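You operate a simulated robot arm through the tools that you are given. There is no shell and no other tool.

You run a simulated robot arm. Do the job below in one go: nothing can be reset, and whatever is moved stays where it is left.

TASK
Grip the white valve body in the vice and work its wing open.
Fine: orange end towards the rinse tray; then free the vice and lay the valve body in the tray.

Only the result counts: the job must be done as asked and must still hold three seconds after the hand-in. Knocking over, shifting, dropping, spilling or breaking anything else fails it.

THE ROBOT
A 6-joint arm with a two-finger gripper, fixed in place. Base frame: the origin is on the floor under the middle of its stand, x ahead of it, y to its left, z up. Lengths are in m, angles in rad, forces in N, time in s.
It reaches about 1.038 m from its shoulder. Its first joint turns from -2.897 to 2.897 rad. Payload 1.71 kg.
The tool frame sits at the grasp point between the pads (the TCP): z along the fingers, y along the line on which they close. The tips reach 0.02 m beyond it. The gripper opens to 0.096 m; its body begins 0.113 m behind the TCP.
Orientation is that of the tool frame in the base frame, as [roll, pitch, yaw] about the fixed x, y, z axes, in that order (R = Rz(yaw) Ry(pitch) Rx(roll)). With the fingers straight down and closing along the base's y, the tool's x points along the base's -x, its y along +y and its z along -z.

THE INTERFACE
- The arm moves only by the tool apply_moves. Its argument "commands" is a list of rows, each an object (a shift or turn left out is 0, a gripper value left out holds the last) with "dp": the shift along the base's x, y, z in m, a list of three; "rot": the turn, a rotation vector about the base's x, y, z in rad, a list of three; "gripper": the finger opening in m, from 0 to 0.096. In form: [{"dp": [x, y, z], "rot": [rx, ry, rz], "gripper": gripper}, ...]. A call has 1 to 20 rows; each row shifts and turns the commanded pose from where the row before left it. Each row takes 0.2 s and may step no farther than 0.05 m and 0.15 rad from the row before; otherwise, or with a gripper value out of range, the whole call is refused. Where a pose cannot be reached the arm comes as near as it can. A force on the tool above 90 N (or 10 N above the force at the start of the call, whichever is more), or a blocked arm, ends the call early, and 0.2 s more pass. The fingers move at their own pace (about 0.045 m/s each) and stop on an object; they squeeze with about 32 N. The grip force told is the motor's: it shows also when the fingers shut on nothing. Time passes only in rows, and 0.2 s behind the last, so rows that do not move let the fingers close. The reply holds the time, the measured pose of the TCP, the force on the tool along the base axes, the opening and the grip force, in the units named above and with some noise, with the torque about the TCP (base axes, N m) and any sound that the robot's microphone picked up, and new pictures: "show" is both (left out), scene, wrist or none.
- Cameras (640 x 400 px; columns grow to the right, rows downward): "scene" is fixed at [0.2182, 0.4991, 1.5894]; the picture's right is [-0.58, -0.82, 0.00], its down [-0.61, 0.43, -0.67] and it looks along [0.54, -0.38, -0.75] (base axes); focal length 340 px, centre (320, 200). "wrist" rides on the gripper at [0.066, 0.014, -0.145] in the tool frame; the picture's right is [-0.21, 0.98, 0.00], its down [-0.88, -0.18, -0.45] and it looks along [-0.44, -0.09, 0.90] (tool axes); focal length 275 px, centre (320, 200). There is no depth. A picture from a camera that has moved, and an enlarged one, comes with that camera's place and axes in the base frame and with its lens.
- raise_lower(by): moves the trunk up (or, below 0, down) by that many m; the arm rides with it, the base frame stays. It gives what a move gives, with no picture.
- enlarge(camera, box): a new picture of the part [left, top, right, bottom] of that camera's present view, enlarged. No time passes.
- finish_job(): hands the job in; it is judged then, once.

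Places have to be worked out from the pictures, the camera data and where the tool is seen. Open the gripper and draw the arm clear of the work before you hand the job in, unless the task says otherwise.

The tools are called after ">>>" as a command line: name --argument value ..., lists and objects as JSON in quotes. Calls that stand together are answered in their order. apply_moves: Moves the arm, as the interface text tells. Its arguments: {"type":"object","properties":{"commands":{"type":"array","items":{"type":"object","properties":{"dp":{"type":"array","items":{"type":"number"}},"rot":{"type":"array","items":{"type":"number"}},"gripper":{"type":"number"}}}},"show":{"type":"string","enum":["both","scene","wrist","none"]}},"required":["commands"]} The other tools are called the same way: raise_lower (by) moves the trunk up or down; enlarge (camera, box) takes an enlarged picture of a part of a camera's view; finish_job () hands the job in.

At the start:

```text
clock: 0.0
ee_pos: [0.5213, -0.091, 1.2362]
orientation: [3.141, -0.002, -3.141]
wrist_force: [-0.1, -0.3, -0.2]
torque: [0.0, 0.01, -0.04]
finger_gap: 0.0959
gripper_force: 0.0
trunk travel left (down, up): [-0.225, 0.165]
```

scene: 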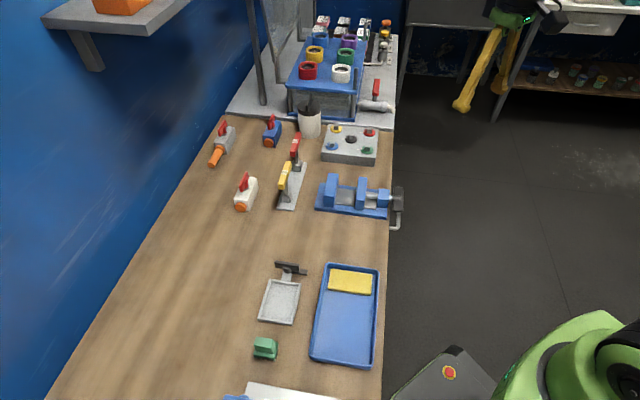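
wrist: 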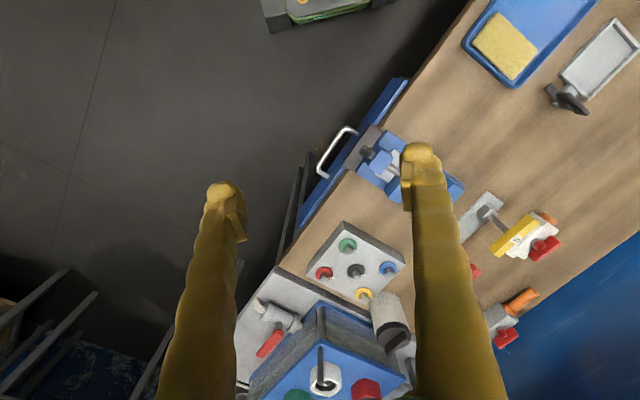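

I start by looking more closely at the workbench in the scene view to identify the white valve body, the vice and the rinse tray.

>>> enlarge --camera "scene" --box '[190, 100, 420, 244]'

>>> enlarge --camera "scene" --box '[220, 160, 300, 220]'

>>> enlarge --camera "scene" --box '[300, 160, 420, 240]'

>>> enlarge --camera "scene" --box '[230, 240, 410, 400]'

```text
2.78 times, centred on (305, 172) of scene
camera zoom: at [0.2182, 0.4991, 1.5894], right [-0.58, -0.82, 0.0], down [-0.61, 0.43, -0.67], along [0.54, -0.38, -0.75], focal length 944 px, centre (362, 278)
```

zoom: 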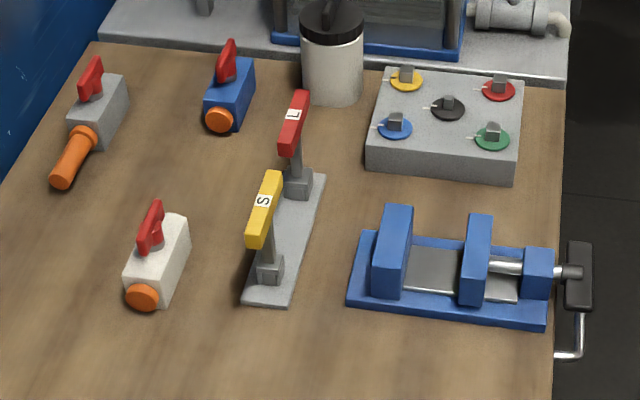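

```text
6.67 times, centred on (260, 190) of scene
camera zoom: at [0.2182, 0.4991, 1.5894], right [-0.58, -0.82, 0.0], down [-0.61, 0.43, -0.67], along [0.54, -0.38, -0.75], focal length 2266 px, centre (720, 267)
```

zoom: 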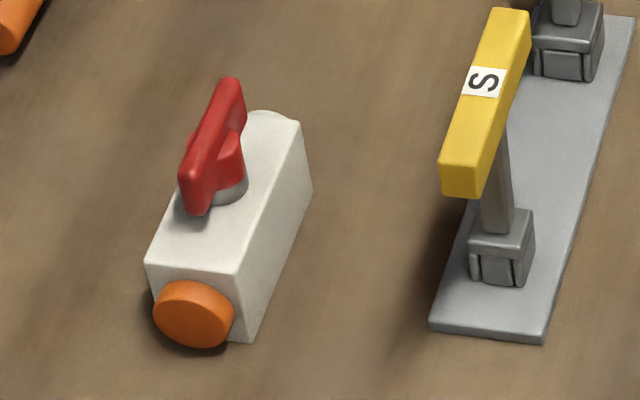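

```text
5.00 times, centred on (360, 200) of scene
camera zoom: at [0.2182, 0.4991, 1.5894], right [-0.58, -0.82, 0.0], down [-0.61, 0.43, -0.67], along [0.54, -0.38, -0.75], focal length 1699 px, centre (120, 200)
```

zoom: 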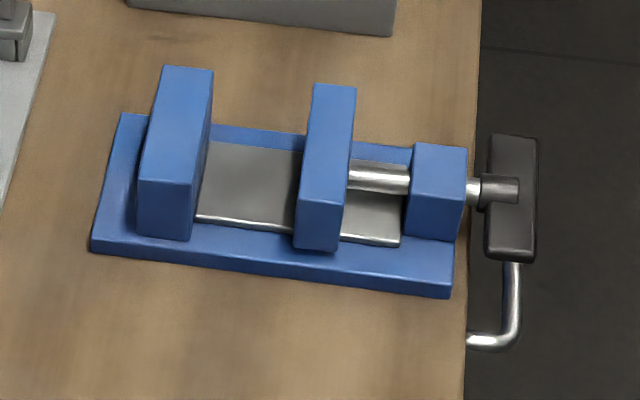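

```text
2.50 times, centred on (320, 320) of scene
camera zoom: at [0.2182, 0.4991, 1.5894], right [-0.58, -0.82, 0.0], down [-0.61, 0.43, -0.67], along [0.54, -0.38, -0.75], focal length 850 px, centre (320, -100)
```

zoom: 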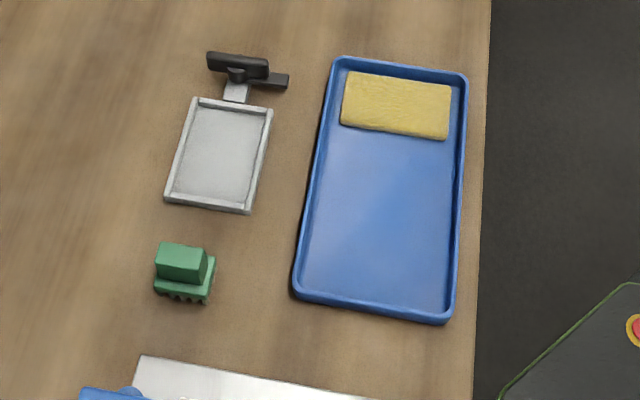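

The table seems to run at about 45° to the base, with its top near z≈0.85, and the vice sits near (0.68, 0.04) with its screw towards the robot. I zoom the wrist view for the vice handle, the valves and the far parts.

>>> enlarge --camera "wrist" --box '[290, 60, 490, 220]'

>>> enlarge --camera "wrist" --box '[440, 170, 600, 350]'

>>> enlarge --camera "scene" --box '[200, 100, 300, 180]'

>>> enlarge --camera "scene" --box '[230, 0, 400, 120]'

```text
2.50 times, centred on (390, 140) of wrist
camera zoom: at [0.4532, -0.0772, 1.3815], right [0.21, 0.98, 0.0], down [0.88, -0.18, 0.44], along [0.43, -0.09, -0.9], focal length 688 px, centre (145, 350)
```

zoom: 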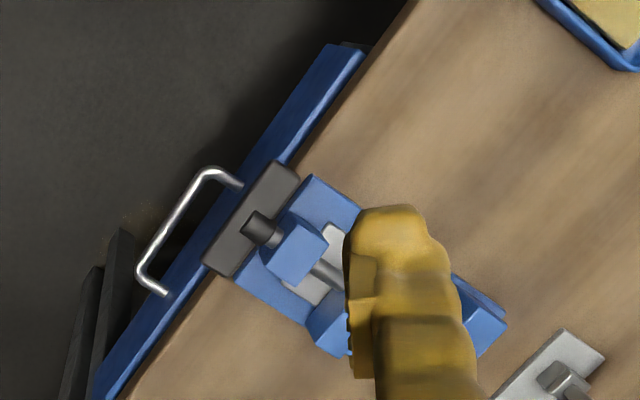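

```text
2.22 times, centred on (520, 260) of wrist
camera zoom: at [0.4532, -0.0772, 1.3815], right [0.21, 0.98, 0.0], down [0.88, -0.18, 0.44], along [0.43, -0.09, -0.9], focal length 612 px, centre (-124, 67)
```

zoom: 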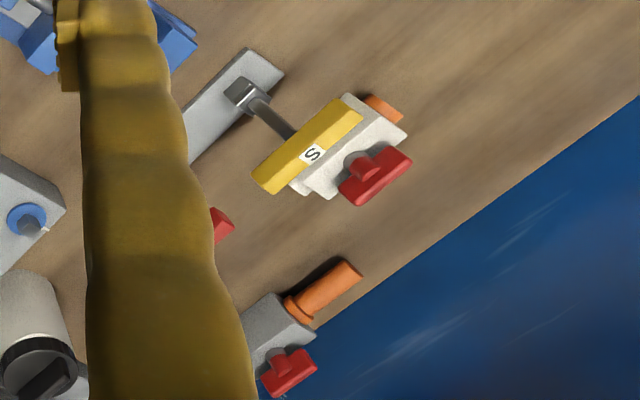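

```text
5.00 times, centred on (250, 140) of scene
camera zoom: at [0.2182, 0.4991, 1.5894], right [-0.58, -0.82, 0.0], down [-0.61, 0.43, -0.67], along [0.54, -0.38, -0.75], focal length 1699 px, centre (670, 500)
```

zoom: 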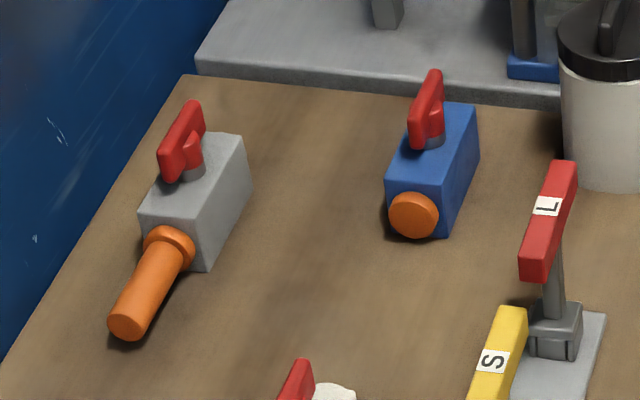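

```text
3.33 times, centred on (315, 60) of scene
camera zoom: at [0.2182, 0.4991, 1.5894], right [-0.58, -0.82, 0.0], down [-0.61, 0.43, -0.67], along [0.54, -0.38, -0.75], focal length 1133 px, centre (337, 667)
```

zoom: 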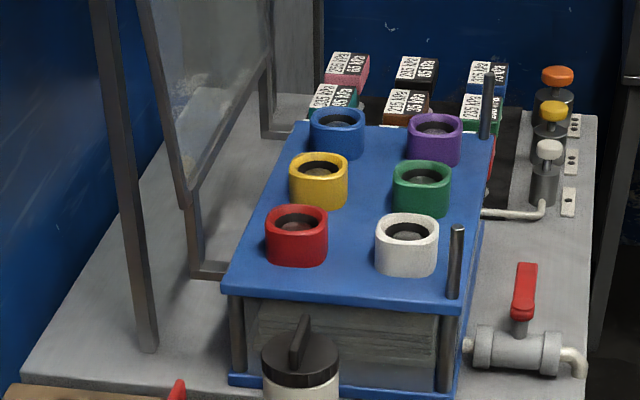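

The white valve lies near (0.87, 0.29), its orange end already pointing roughly towards the blue tray side; the vice handle is a black bar overhanging the table edge. I move the camera above the white valve, turning the fingers to close across its body, for a closer look.

>>> apply_moves --commands '[{"dp": [0.02, 0.033, 0], "rot": [0, 0, -0.0654]}, {"dp": [0.02, 0.033, 0], "rot": [0, 0, -0.0654]}, {"dp": [0.02, 0.033, 0], "rot": [0, 0, -0.0654]}, {"dp": [0.02, 0.033, 0], "rot": [0, 0, -0.0654]}, {"dp": [0.02, 0.033, 0], "rot": [0, 0, -0.0654]}, {"dp": [0.02, 0.033, 0], "rot": [0, 0, -0.0654]}, {"dp": [0.02, 0.033, 0], "rot": [0, 0, -0.0654]}, {"dp": [0.02, 0.033, -0.01], "rot": [0, 0, -0.0654]}, {"dp": [0.02, 0.033, -0.01], "rot": [0, 0, -0.0654]}, {"dp": [0.02, 0.033, -0.01], "rot": [0, 0, -0.0654]}, {"dp": [0.02, 0.033, -0.01], "rot": [0, 0, -0.0654]}, {"dp": [0.02, 0.033, -0.01], "rot": [0, 0, -0.0654]}]'

```text
clock: 2.6
ee_pos: [0.7404, 0.3027, 1.1942]
orientation: [-3.141, 0.013, 2.355]
wrist_force: [-0.2, -0.1, -0.6]
torque: [0.04, 0.02, 0.01]
finger_gap: 0.0958
gripper_force: 0.0
trunk travel left (down, up): [-0.225, 0.165]
camera wrist: at [0.7014, 0.3617, 1.3378], right [0.84, 0.55, 0.0], down [0.48, -0.75, 0.46], along [0.25, -0.38, -0.89], focal length 275 px, centre (320, 200)
```

scene: 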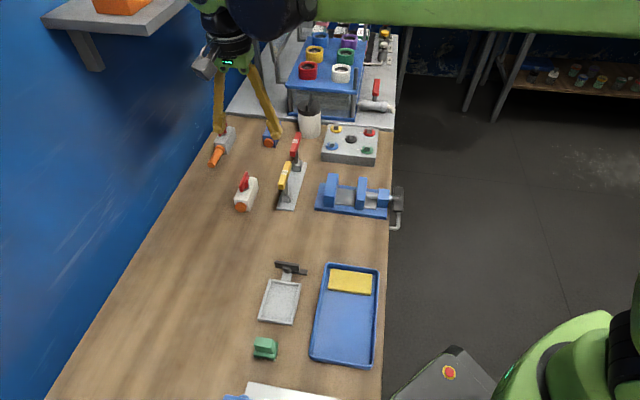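
wrist: 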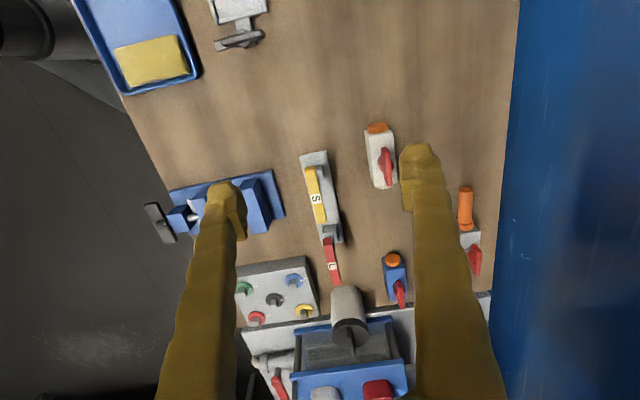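

Good view from above; I zoom in on the white valve, the vice and the other parts.

>>> enlarge --camera "wrist" --box '[340, 110, 420, 200]'

>>> enlarge --camera "wrist" --box '[130, 150, 300, 260]'

>>> enlarge --camera "wrist" --box '[360, 170, 500, 320]'

>>> enlarge --camera "wrist" --box '[60, 0, 290, 110]'

```text
4.44 times, centred on (380, 155) of wrist
camera zoom: at [0.7014, 0.3617, 1.3378], right [0.84, 0.55, 0.0], down [0.48, -0.75, 0.46], along [0.25, -0.38, -0.89], focal length 1224 px, centre (53, 400)
```

zoom: 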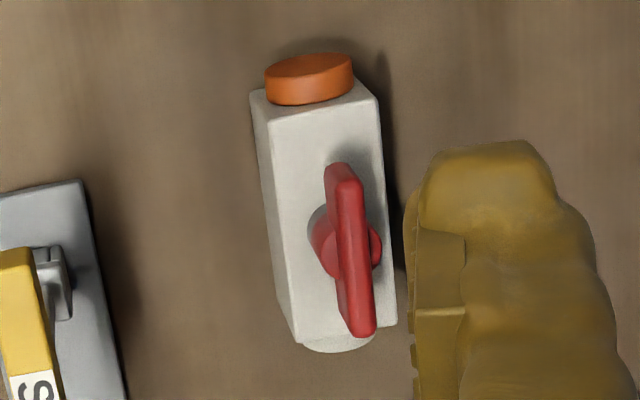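

```text
3.64 times, centred on (215, 205) of wrist
camera zoom: at [0.7014, 0.3617, 1.3378], right [0.84, 0.55, 0.0], down [0.48, -0.75, 0.46], along [0.25, -0.38, -0.89], focal length 1001 px, centre (702, 182)
```

zoom: 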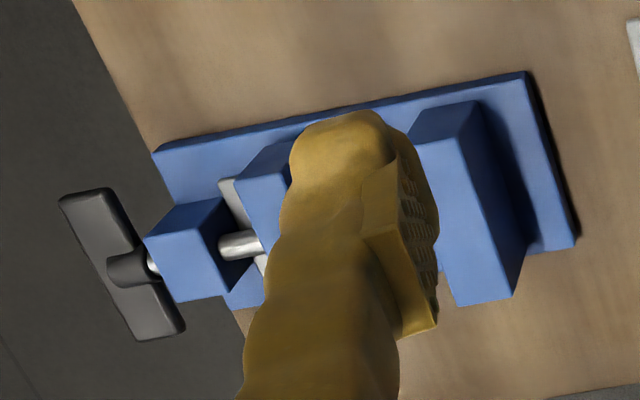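

```text
2.67 times, centred on (430, 245) of wrist
camera zoom: at [0.7014, 0.3617, 1.3378], right [0.84, 0.55, 0.0], down [0.48, -0.75, 0.46], along [0.25, -0.38, -0.89], focal length 734 px, centre (27, 80)
```

zoom: 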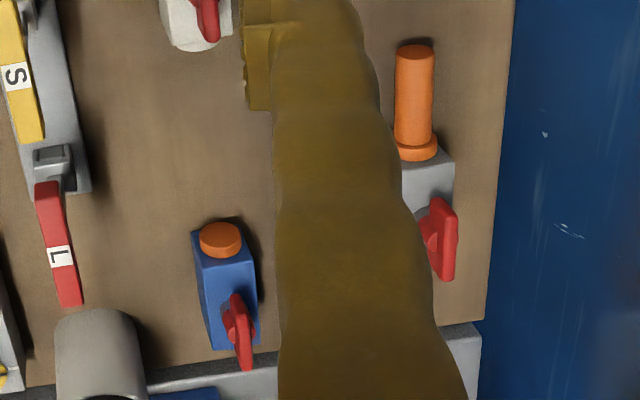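

```text
2.78 times, centred on (175, 55) of wrist
camera zoom: at [0.7014, 0.3617, 1.3378], right [0.84, 0.55, 0.0], down [0.48, -0.75, 0.46], along [0.25, -0.38, -0.89], focal length 766 px, centre (724, 604)
```

zoom: 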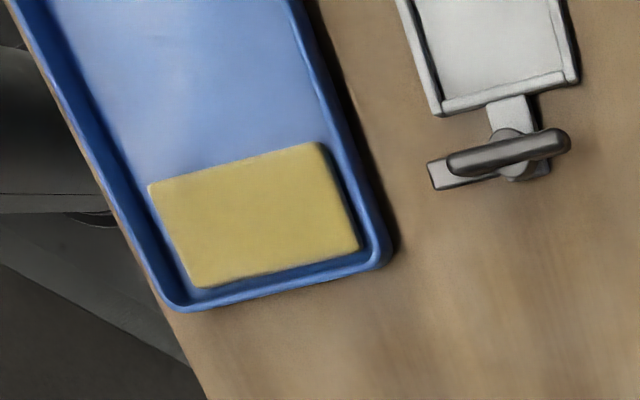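

From two views the white body is about 0.038 wide, 0.09 long and 0.045 high, aligned with the table edge, with its orange end already pointing to the tray side; the vice gap is roughly 0.055–0.06. I move above the valve, still high, for a closer look.

>>> apply_moves --commands '[{"dp": [0.0354, -0.0035, -0.01]}, {"dp": [0.0354, -0.0035, -0.02]}, {"dp": [0.0354, -0.0035, -0.03]}, {"dp": [0.0354, -0.0035, -0.03]}, {"dp": [0.0, 0.0, -0.03]}, {"dp": [0.0, 0.0, -0.03]}]' --show "both"

```text
clock: 4.0
ee_pos: [0.8831, 0.29, 1.0429]
orientation: [3.139, 0.014, 2.355]
wrist_force: [0.3, 0.4, -0.1]
torque: [-0.03, 0.0, 0.01]
finger_gap: 0.0963
gripper_force: 0.0
trunk travel left (down, up): [-0.225, 0.165]
camera wrist: at [0.8437, 0.3485, 1.1868], right [0.84, 0.55, 0.0], down [0.49, -0.75, 0.46], along [0.25, -0.38, -0.89], focal length 275 px, centre (320, 200)
```

scene: 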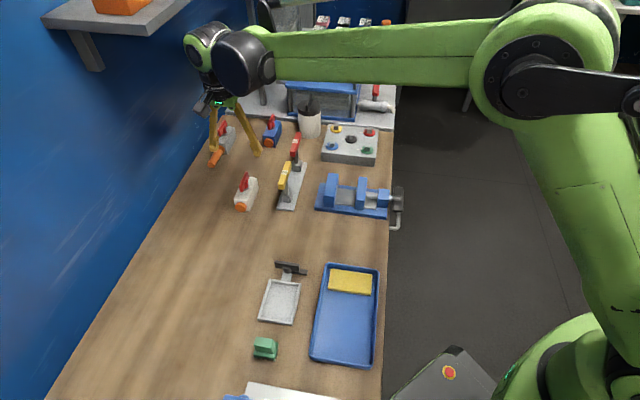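
wrist: 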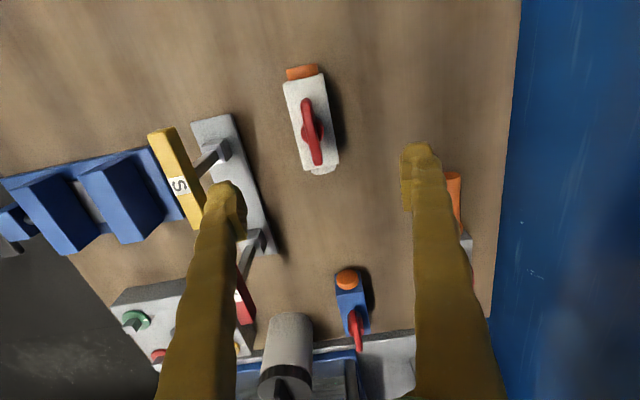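

The TCP axis projects to about (321,132), so it is within ~1 cm of the valve centre, and the valve edges line up with the tool within about 1°. I zoom in on the valve, wing and pads.

>>> enlarge --camera "wrist" --box '[264, 50, 364, 190]'

>>> enlarge --camera "wrist" --box '[150, 90, 480, 290]'

>>> enlarge --camera "scene" --box '[180, 80, 300, 220]'

```text
2.86 times, centred on (314, 120) of wrist
camera zoom: at [0.8437, 0.3485, 1.1868], right [0.84, 0.55, 0.0], down [0.49, -0.75, 0.46], along [0.25, -0.38, -0.89], focal length 786 px, centre (337, 429)
```

zoom: 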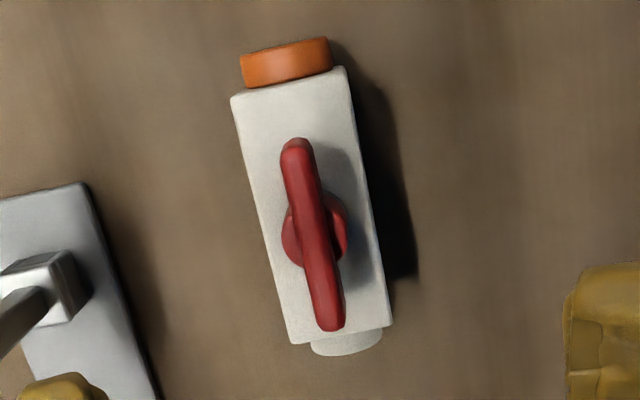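

```text
1.94 times, centred on (315, 190) of wrist
camera zoom: at [0.8437, 0.3485, 1.1868], right [0.84, 0.55, 0.0], down [0.49, -0.75, 0.46], along [0.25, -0.38, -0.89], focal length 534 px, centre (330, 219)
```

zoom: 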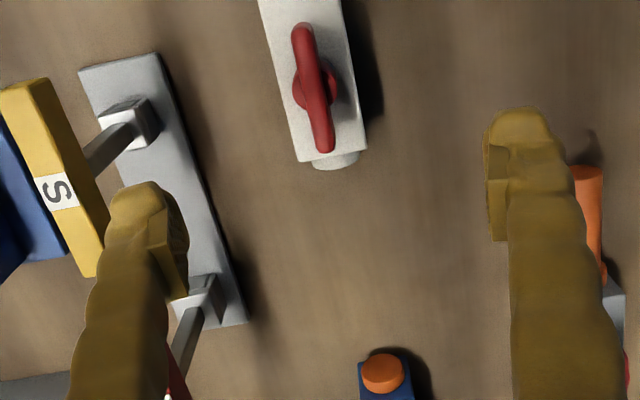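

```text
2.86 times, centred on (240, 150) of scene
camera zoom: at [0.2182, 0.4991, 1.5894], right [-0.58, -0.82, 0.0], down [-0.61, 0.43, -0.67], along [0.54, -0.38, -0.75], focal length 971 px, centre (549, 343)
```

zoom: 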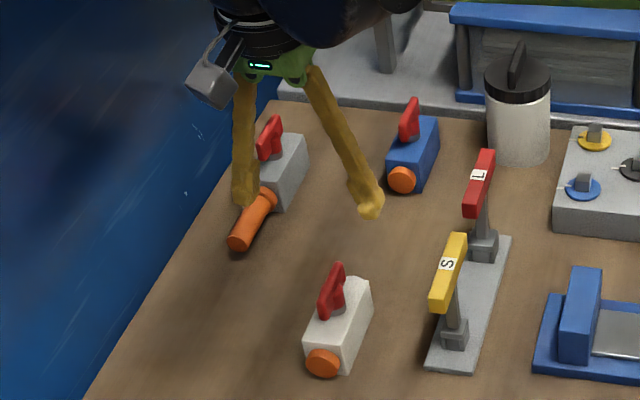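

The wing is a bar ~0.065 long, ~0.011 thick, parallel to the body, centred near (0.871, 0.291) with its top at roughly z≈0.92. I plan to carry the valve by the wing so the fingers stay above the vice jaws; I centre, straighten the tool and come down partway with a narrower opening.

>>> apply_moves --commands '[{"dp": [-0.012, 0.0013, 0], "rot": [0.0099, 0.0099, 0], "gripper": 0.05}, {"dp": [0, 0, -0.03]}, {"dp": [0, 0, -0.03]}, {"dp": [0, 0, 0]}, {"dp": [0, 0, 0]}]'

```text
clock: 5.2
ee_pos: [0.872, 0.2908, 0.9819]
orientation: [-3.14, 0.0, 2.357]
wrist_force: [1.2, 0.6, 0.6]
torque: [-0.01, -0.03, -0.02]
finger_gap: 0.0501
gripper_force: 0.1
trunk travel left (down, up): [-0.225, 0.165]
camera wrist: at [0.8339, 0.3468, 1.1269], right [0.84, 0.55, 0.0], down [0.49, -0.75, 0.44], along [0.24, -0.37, -0.9], focal length 275 px, centre (320, 200)
```

scene: 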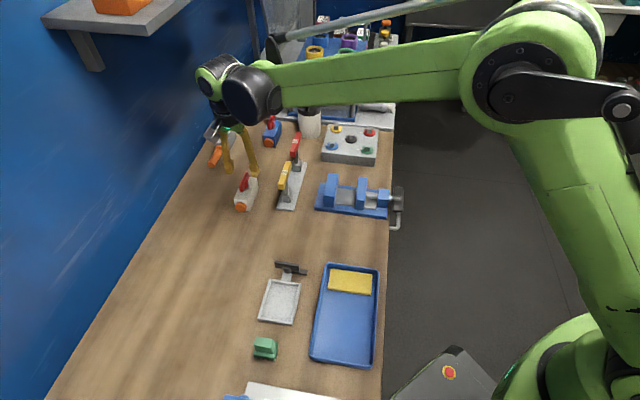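
wrist: 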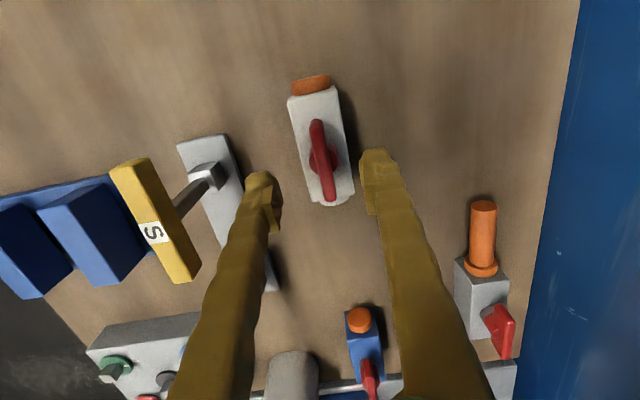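

The TCP axis projects right onto the wing centre (about 322,160). I descend to about z=0.925 and look.

>>> apply_moves --commands '[{"dp": [0, 0, -0.03]}, {"dp": [0, 0, -0.02]}, {"dp": [0, 0, -0.007]}, {"dp": [0, 0, 0]}]'

>>> enlarge --camera "wrist" --box '[240, 80, 420, 260]'

>>> enlarge --camera "scene" --box '[200, 120, 300, 220]'

```text
clock: 6.2
ee_pos: [0.8721, 0.2916, 0.9241]
orientation: [-3.14, -0.002, 2.356]
wrist_force: [0.6, -0.1, 0.0]
torque: [0.0, 0.02, 0.01]
finger_gap: 0.0498
gripper_force: 0.0
trunk travel left (down, up): [-0.225, 0.165]
camera wrist: at [0.8337, 0.3473, 1.0693], right [0.84, 0.55, 0.0], down [0.49, -0.75, 0.44], along [0.24, -0.37, -0.9], focal length 275 px, centre (320, 200)
```

scene: 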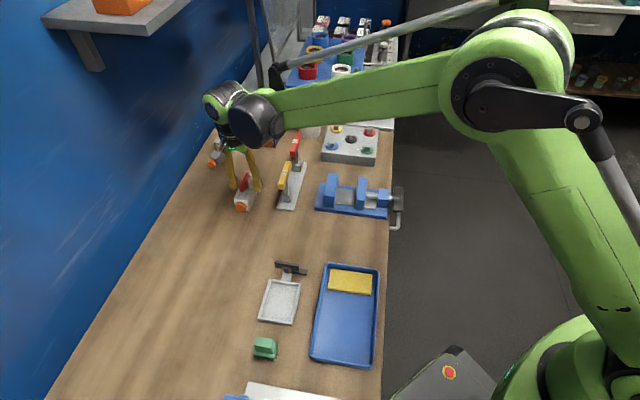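
wrist: 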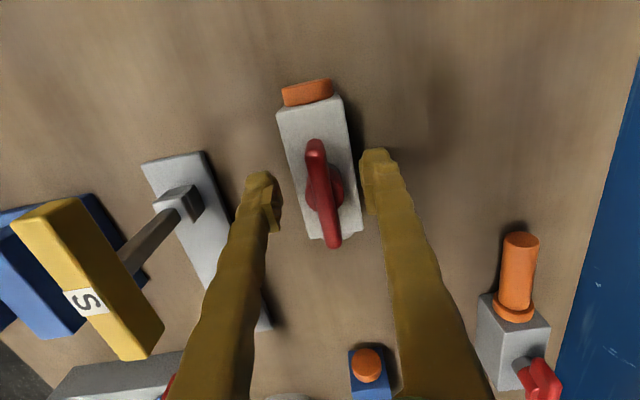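

```text
2.22 times, centred on (330, 170) of wrist
camera zoom: at [0.8337, 0.3473, 1.0693], right [0.84, 0.55, 0.0], down [0.49, -0.75, 0.44], along [0.24, -0.37, -0.9], focal length 612 px, centre (298, 267)
```

zoom: 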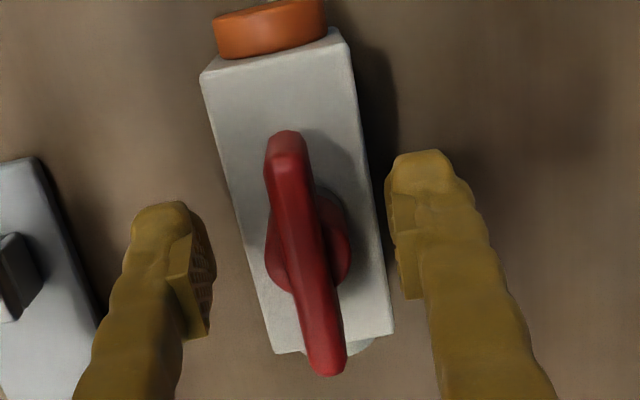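

```text
4.00 times, centred on (250, 170) of scene
camera zoom: at [0.2182, 0.4991, 1.5894], right [-0.58, -0.82, 0.0], down [-0.61, 0.43, -0.67], along [0.54, -0.38, -0.75], focal length 1359 px, centre (600, 320)
```

zoom: 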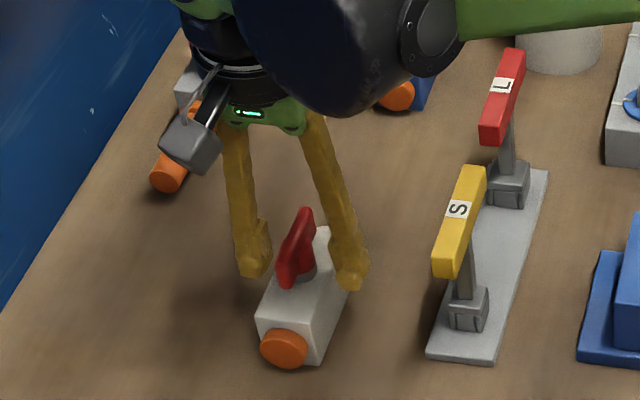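

The wing sits centred between the pads. I lower a further 8 mm in small steps (watching the force) and close on the wing.

>>> apply_moves --commands '[{"dp": [0, 0, -0.004]}, {"dp": [0, 0, -0.004]}, {"dp": [0, 0, 0]}]' --show "none"

>>> apply_moves --commands '[{"gripper": 0.03}, {"gripper": 0.02}, {"gripper": 0.01}, {"gripper": 0.0}, {"gripper": 0.0}, {"gripper": 0.0}]'

>>> enlarge --camera "wrist" --box '[240, 80, 420, 260]'

```text
clock: 7.0
ee_pos: [0.8721, 0.2913, 0.9163]
orientation: [-3.139, 0.0, 2.357]
wrist_force: [0.6, 0.2, 0.4]
torque: [-0.01, 0.01, -0.03]
finger_gap: 0.05
gripper_force: 0.1
trunk travel left (down, up): [-0.225, 0.165]
```

```text
clock: 8.4
ee_pos: [0.8728, 0.2909, 0.9161]
orientation: [-3.14, -0.001, 2.358]
wrist_force: [-1.1, 0.9, 0.2]
torque: [0.01, 0.02, -0.04]
finger_gap: 0.039
gripper_force: 31.6
trunk travel left (down, up): [-0.225, 0.165]
camera wrist: at [0.8333, 0.3476, 1.0617], right [0.84, 0.55, 0.0], down [0.49, -0.75, 0.44], along [0.24, -0.37, -0.9], focal length 275 px, centre (320, 200)
```

scene: 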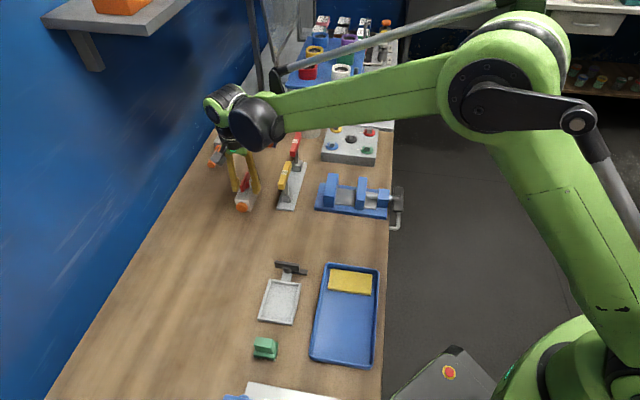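
wrist: 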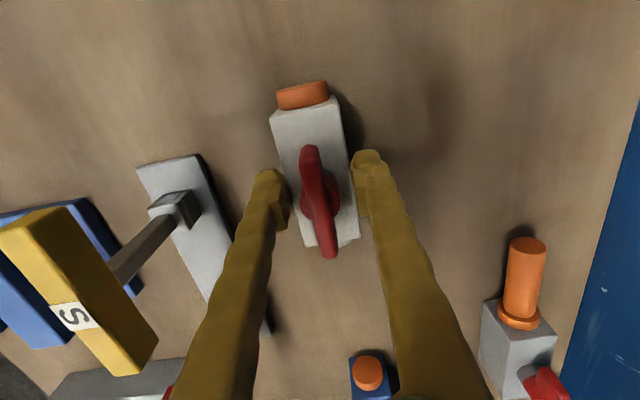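

```text
2.22 times, centred on (330, 170) of wrist
camera zoom: at [0.8333, 0.3476, 1.0617], right [0.84, 0.55, 0.0], down [0.49, -0.75, 0.44], along [0.24, -0.37, -0.9], focal length 612 px, centre (298, 267)
```

zoom: 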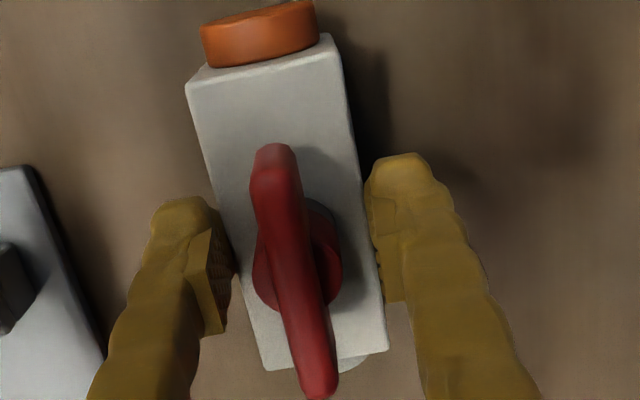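

The fingers stopped at 0.039 on the body's upper sides, so the body top is a bit higher (~0.90) than I thought. I open, rise 13 mm so the tips clear the body, and close on the wing.

>>> apply_moves --commands '[{"gripper": 0.05}, {"gripper": 0.05}, {"dp": [0, 0, 0.007]}, {"dp": [0, 0, 0.006]}, {"gripper": 0.03}, {"gripper": 0.02}, {"gripper": 0.01}, {"gripper": 0.0}, {"gripper": 0.0}, {"gripper": 0.0}]'

>>> enlarge --camera "wrist" --box '[240, 80, 420, 260]'

>>> enlarge --camera "scene" --box '[200, 140, 280, 220]'

```text
clock: 10.6
ee_pos: [0.8709, 0.2926, 0.9313]
orientation: [-3.141, 0.0, 2.356]
wrist_force: [-0.2, -0.1, -0.7]
torque: [0.03, -0.01, 0.0]
finger_gap: 0.0085
gripper_force: 32.1
trunk travel left (down, up): [-0.225, 0.165]
camera wrist: at [0.8335, 0.3485, 1.0762], right [0.84, 0.55, 0.0], down [0.49, -0.75, 0.44], along [0.24, -0.37, -0.9], focal length 275 px, centre (320, 200)
```

scene: 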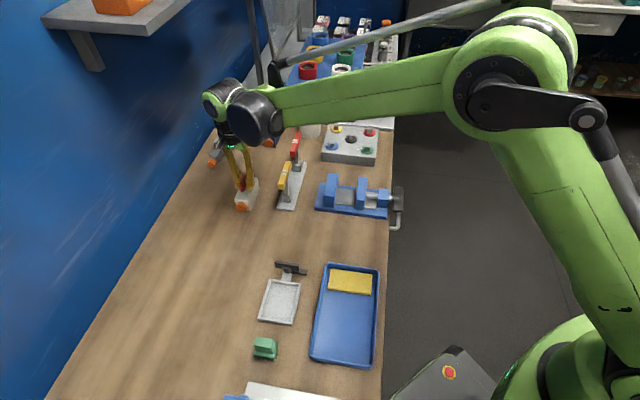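
wrist: 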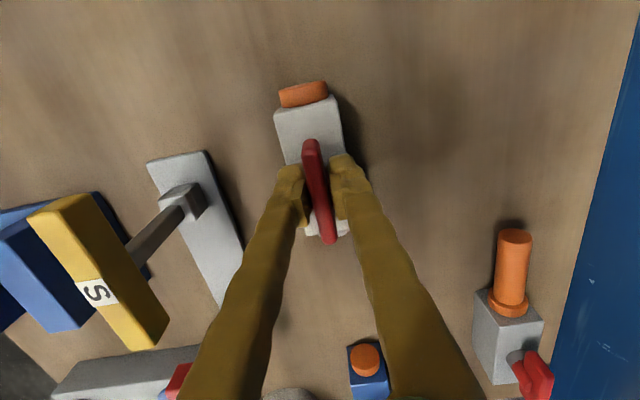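

```text
2.22 times, centred on (330, 170) of wrist
camera zoom: at [0.8335, 0.3485, 1.0762], right [0.84, 0.55, 0.0], down [0.49, -0.75, 0.44], along [0.24, -0.37, -0.9], focal length 612 px, centre (298, 267)
```

zoom: 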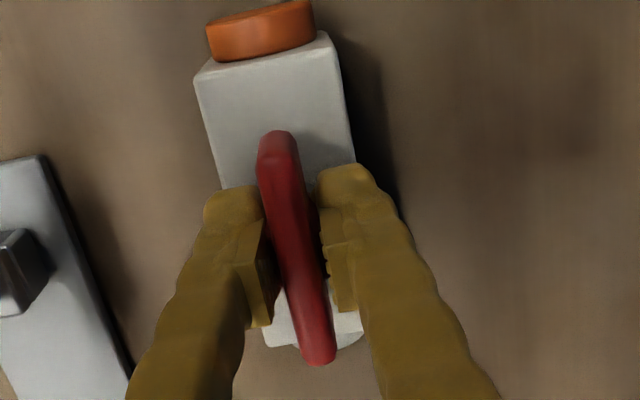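

```text
5.00 times, centred on (240, 180) of scene
camera zoom: at [0.2182, 0.4991, 1.5894], right [-0.58, -0.82, 0.0], down [-0.61, 0.43, -0.67], along [0.54, -0.38, -0.75], focal length 1699 px, centre (720, 300)
```

zoom: 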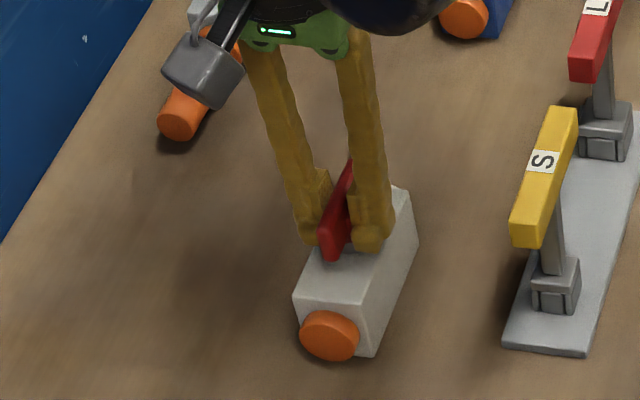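

The grip is now on the wing plate (gap 8.5 mm, 32 N). I lift slowly and check that the valve comes along.

>>> apply_moves --commands '[{"dp": [0, 0, 0.005]}, {"dp": [0, 0, 0.01]}, {"dp": [0, 0, 0.015]}, {"dp": [0, 0, 0.02]}, {"dp": [0, 0, 0]}]'

>>> enlarge --camera "scene" --box '[200, 130, 280, 220]'

```text
clock: 11.8
ee_pos: [0.8711, 0.2912, 0.9799]
orientation: [3.141, 0.001, 2.355]
wrist_force: [-0.4, -0.9, -2.6]
torque: [0.01, -0.01, -0.02]
finger_gap: 0.0086
gripper_force: 31.5
trunk travel left (down, up): [-0.225, 0.165]
camera wrist: at [0.8337, 0.347, 1.1259], right [0.84, 0.55, 0.0], down [0.49, -0.75, 0.44], along [0.24, -0.37, -0.9], focal length 275 px, centre (320, 200)
```

scene: 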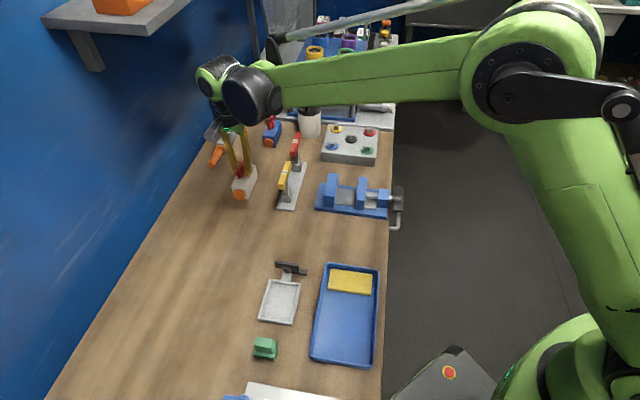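
wrist: 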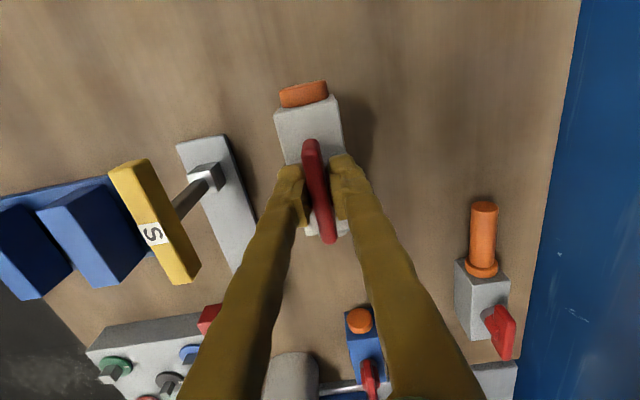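

```text
4.44 times, centred on (240, 175) of scene
camera zoom: at [0.2182, 0.4991, 1.5894], right [-0.58, -0.82, 0.0], down [-0.61, 0.43, -0.67], along [0.54, -0.38, -0.75], focal length 1510 px, centre (676, 311)
```

zoom: 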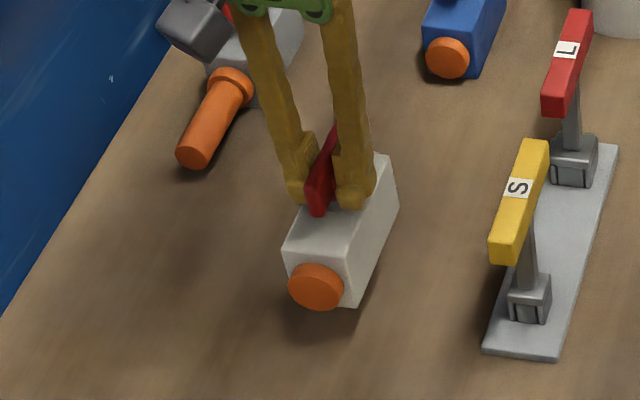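

The valve hangs firmly (≈2.6 N) and level. I raise it to z≈1.13 and carry it to a point just beyond the vice (far from the tray side) so that the camera sees the vice jaws unobstructed.

>>> apply_moves --commands '[{"dp": [0, 0, 0.04]}, {"dp": [0, 0, 0.04]}, {"dp": [0, 0, 0.04]}, {"dp": [0, 0, 0.03]}, {"dp": [-0.0125, -0.0373, 0]}, {"dp": [-0.0125, -0.0373, 0]}, {"dp": [-0.0125, -0.0373, 0]}, {"dp": [-0.0125, -0.0373, 0]}, {"dp": [-0.0125, -0.0373, 0]}, {"dp": [-0.0125, -0.0373, 0]}, {"dp": [-0.0125, -0.0373, 0]}, {"dp": [-0.0125, -0.0373, 0]}, {"dp": [0, 0, 0]}]'

>>> enlarge --camera "wrist" --box '[160, 0, 480, 200]'

```text
clock: 14.6
ee_pos: [0.7719, -0.0065, 1.1293]
orientation: [3.141, 0.0, 2.356]
wrist_force: [0.6, 0.1, -2.4]
torque: [0.04, -0.05, -0.01]
finger_gap: 0.0086
gripper_force: 32.0
trunk travel left (down, up): [-0.225, 0.165]
camera wrist: at [0.7325, 0.0496, 1.2745], right [0.84, 0.55, 0.0], down [0.49, -0.75, 0.44], along [0.24, -0.37, -0.9], focal length 275 px, centre (320, 200)
```

scene: 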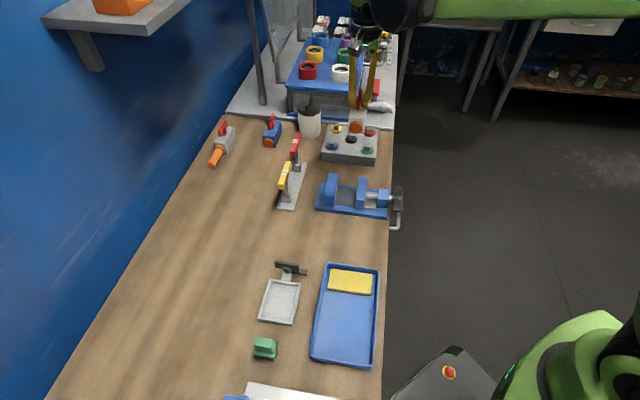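
wrist: 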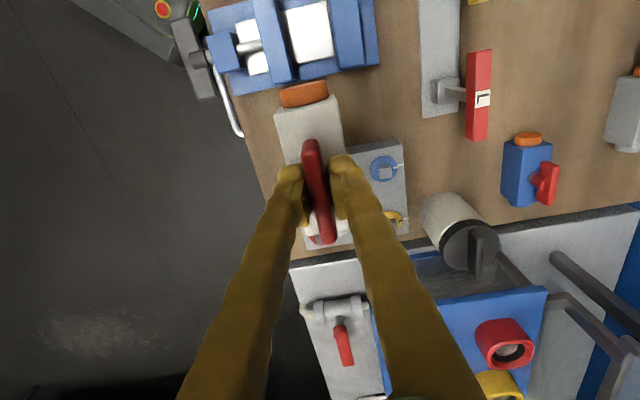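

```text
2.00 times, centred on (320, 100) of wrist
camera zoom: at [0.7325, 0.0496, 1.2745], right [0.84, 0.55, 0.0], down [0.49, -0.75, 0.44], along [0.24, -0.37, -0.9], focal length 551 px, centre (320, 400)
```

zoom: 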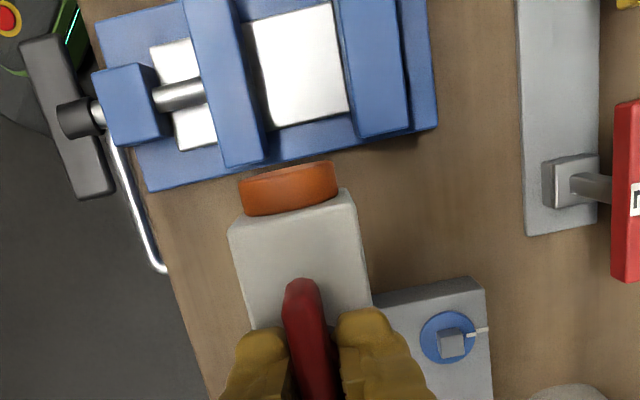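

The vice is at the top edge of the picture; I back off 7 cm further along the table edge to see all of it.

>>> apply_moves --commands '[{"dp": [0.025, -0.025, 0]}, {"dp": [0.025, -0.025, 0]}, {"dp": [0, 0, 0]}]' --show "wrist"

>>> enlarge --camera "wrist" --box '[150, 0, 400, 150]'

>>> enlarge --camera "wrist" --box '[230, 30, 360, 130]'

```text
clock: 15.4
ee_pos: [0.8214, -0.0586, 1.1291]
orientation: [-3.141, -0.003, 2.355]
wrist_force: [0.4, -0.2, -2.6]
torque: [0.04, 0.02, 0.0]
finger_gap: 0.0083
gripper_force: 32.0
trunk travel left (down, up): [-0.225, 0.165]
camera wrist: at [0.7829, -0.0029, 1.2744], right [0.84, 0.55, 0.0], down [0.49, -0.75, 0.44], along [0.24, -0.37, -0.9], focal length 275 px, centre (320, 200)
```

wrist: 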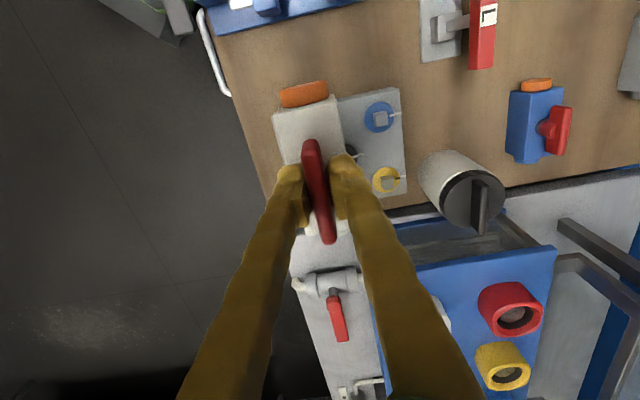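

```text
2.56 times, centred on (275, 75) of wrist
camera zoom: at [0.7829, -0.0029, 1.2744], right [0.84, 0.55, 0.0], down [0.49, -0.75, 0.44], along [0.24, -0.37, -0.9], focal length 705 px, centre (435, 520)
```

zoom: 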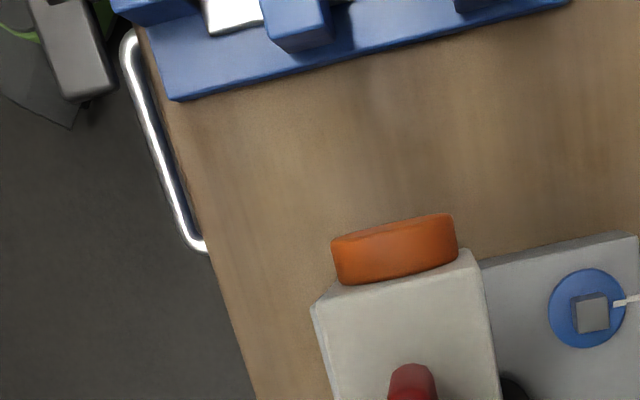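

```text
4.00 times, centred on (295, 80) of wrist
camera zoom: at [0.7829, -0.0029, 1.2744], right [0.84, 0.55, 0.0], down [0.49, -0.75, 0.44], along [0.24, -0.37, -0.9], focal length 1101 px, centre (420, 680)
```

zoom: 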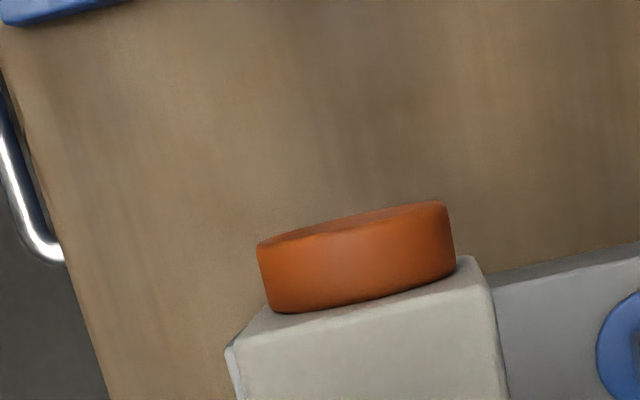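

I backed off the wrong way; I'll instead stand off to the wall side of the vice so that it shows to the left of the hanging valve.

>>> apply_moves --commands '[{"dp": [0.001, 0.0442, 0]}, {"dp": [0.001, 0.0442, 0]}, {"dp": [0.001, 0.0442, 0]}, {"dp": [0.001, 0.0442, 0]}, {"dp": [0.001, 0.0442, 0]}, {"dp": [0, 0, 0]}]' --show "wrist"

>>> enlarge --camera "wrist" --box '[60, 50, 310, 200]'

>>> enlarge --camera "wrist" --box '[140, 60, 300, 180]'

```text
clock: 16.8
ee_pos: [0.8292, 0.1629, 1.1315]
orientation: [-3.14, -0.001, 2.355]
wrist_force: [-1.1, -0.1, -2.1]
torque: [-0.07, -0.02, 0.01]
finger_gap: 0.0085
gripper_force: 31.5
trunk travel left (down, up): [-0.225, 0.165]
camera wrist: at [0.7907, 0.2199, 1.2763], right [0.84, 0.55, 0.0], down [0.49, -0.75, 0.44], along [0.24, -0.37, -0.9], focal length 275 px, centre (320, 200)
```

wrist: 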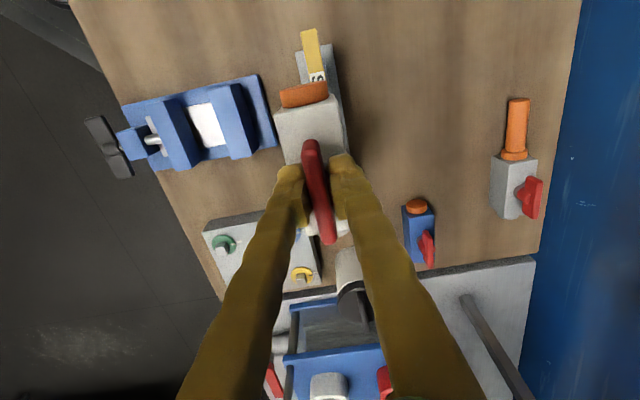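

```text
2.56 times, centred on (185, 125) of wrist
camera zoom: at [0.7907, 0.2199, 1.2763], right [0.84, 0.55, 0.0], down [0.49, -0.75, 0.44], along [0.24, -0.37, -0.9], focal length 705 px, centre (666, 392)
```

zoom: 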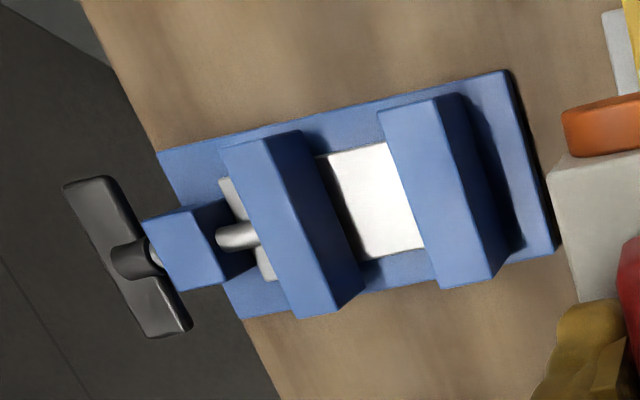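

```text
3.33 times, centred on (220, 120) of wrist
camera zoom: at [0.7907, 0.2199, 1.2763], right [0.84, 0.55, 0.0], down [0.49, -0.75, 0.44], along [0.24, -0.37, -0.9], focal length 918 px, centre (653, 467)
```

zoom: 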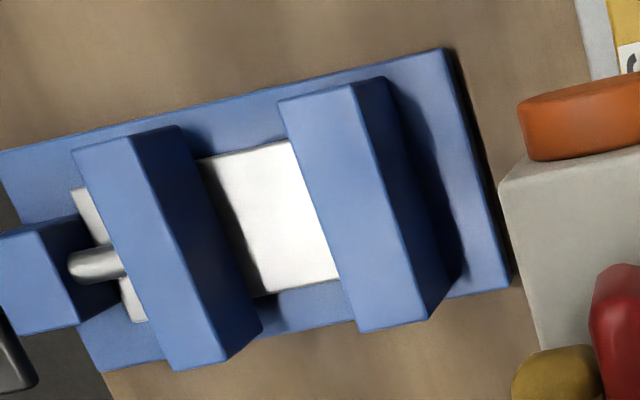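

From this clear view: jaw inner faces at about u=0.5145 and 0.573 (u = direction into the table), so a 58 mm gap centred on u≈0.544, jaws spanning w −0.495…−0.404; the 39 mm body fits. I move the valve over the gap centre (≈0.701, 0.069) and lower it to just above the jaws.

>>> apply_moves --commands '[{"dp": [-0.0321, -0.0236, 0]}, {"dp": [-0.0321, -0.0236, 0]}, {"dp": [-0.0321, -0.0236, 0]}, {"dp": [-0.0322, -0.0235, 0]}, {"dp": [0, 0, -0.04]}, {"dp": [0, 0, -0.04]}, {"dp": [0, 0, -0.03]}, {"dp": [0, 0, 0]}]'

>>> enlarge --camera "wrist" --box '[200, 50, 440, 230]'

>>> enlarge --camera "scene" --box '[300, 110, 420, 230]'

```text
clock: 18.6
ee_pos: [0.6988, 0.0727, 1.0186]
orientation: [3.141, -0.001, 2.357]
wrist_force: [-0.3, -0.2, -1.8]
torque: [0.0, 0.01, -0.01]
finger_gap: 0.0087
gripper_force: 31.9
trunk travel left (down, up): [-0.225, 0.165]
camera wrist: at [0.6611, 0.1285, 1.163], right [0.84, 0.55, 0.0], down [0.49, -0.75, 0.44], along [0.24, -0.37, -0.9], focal length 275 px, centre (320, 200)
```

scene: 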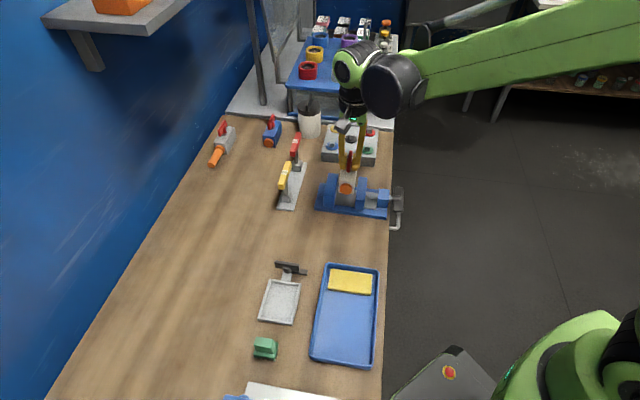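
wrist: 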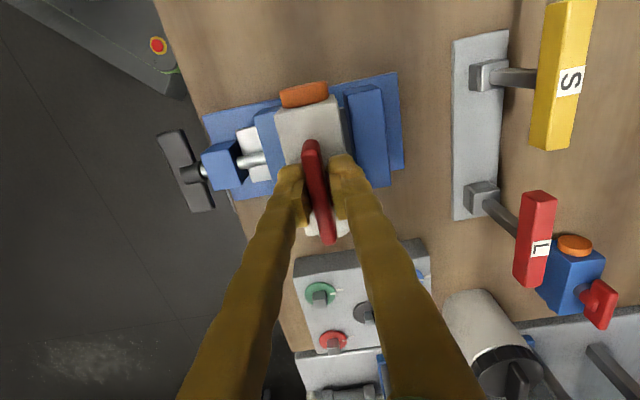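

```text
2.22 times, centred on (320, 140) of wrist
camera zoom: at [0.6611, 0.1285, 1.163], right [0.84, 0.55, 0.0], down [0.49, -0.75, 0.44], along [0.24, -0.37, -0.9], focal length 612 px, centre (320, 333)
```

zoom: 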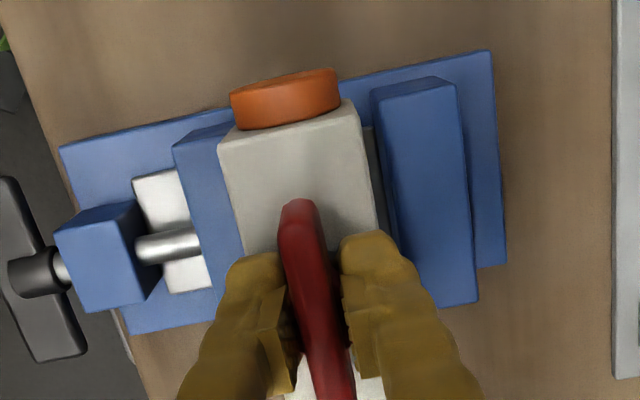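

```text
3.33 times, centred on (360, 170) of scene
camera zoom: at [0.2182, 0.4991, 1.5894], right [-0.58, -0.82, 0.0], down [-0.61, 0.43, -0.67], along [0.54, -0.38, -0.75], focal length 1133 px, centre (187, 300)
```

zoom: 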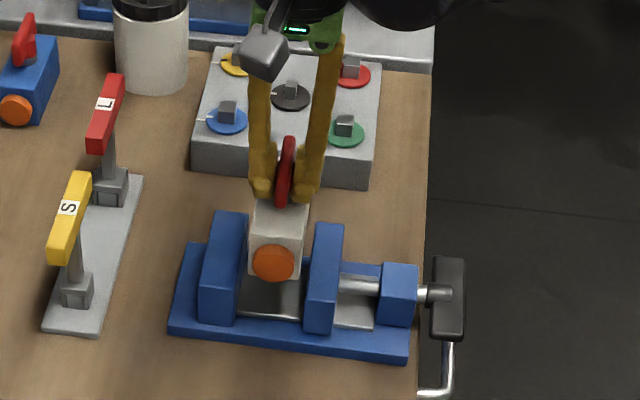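

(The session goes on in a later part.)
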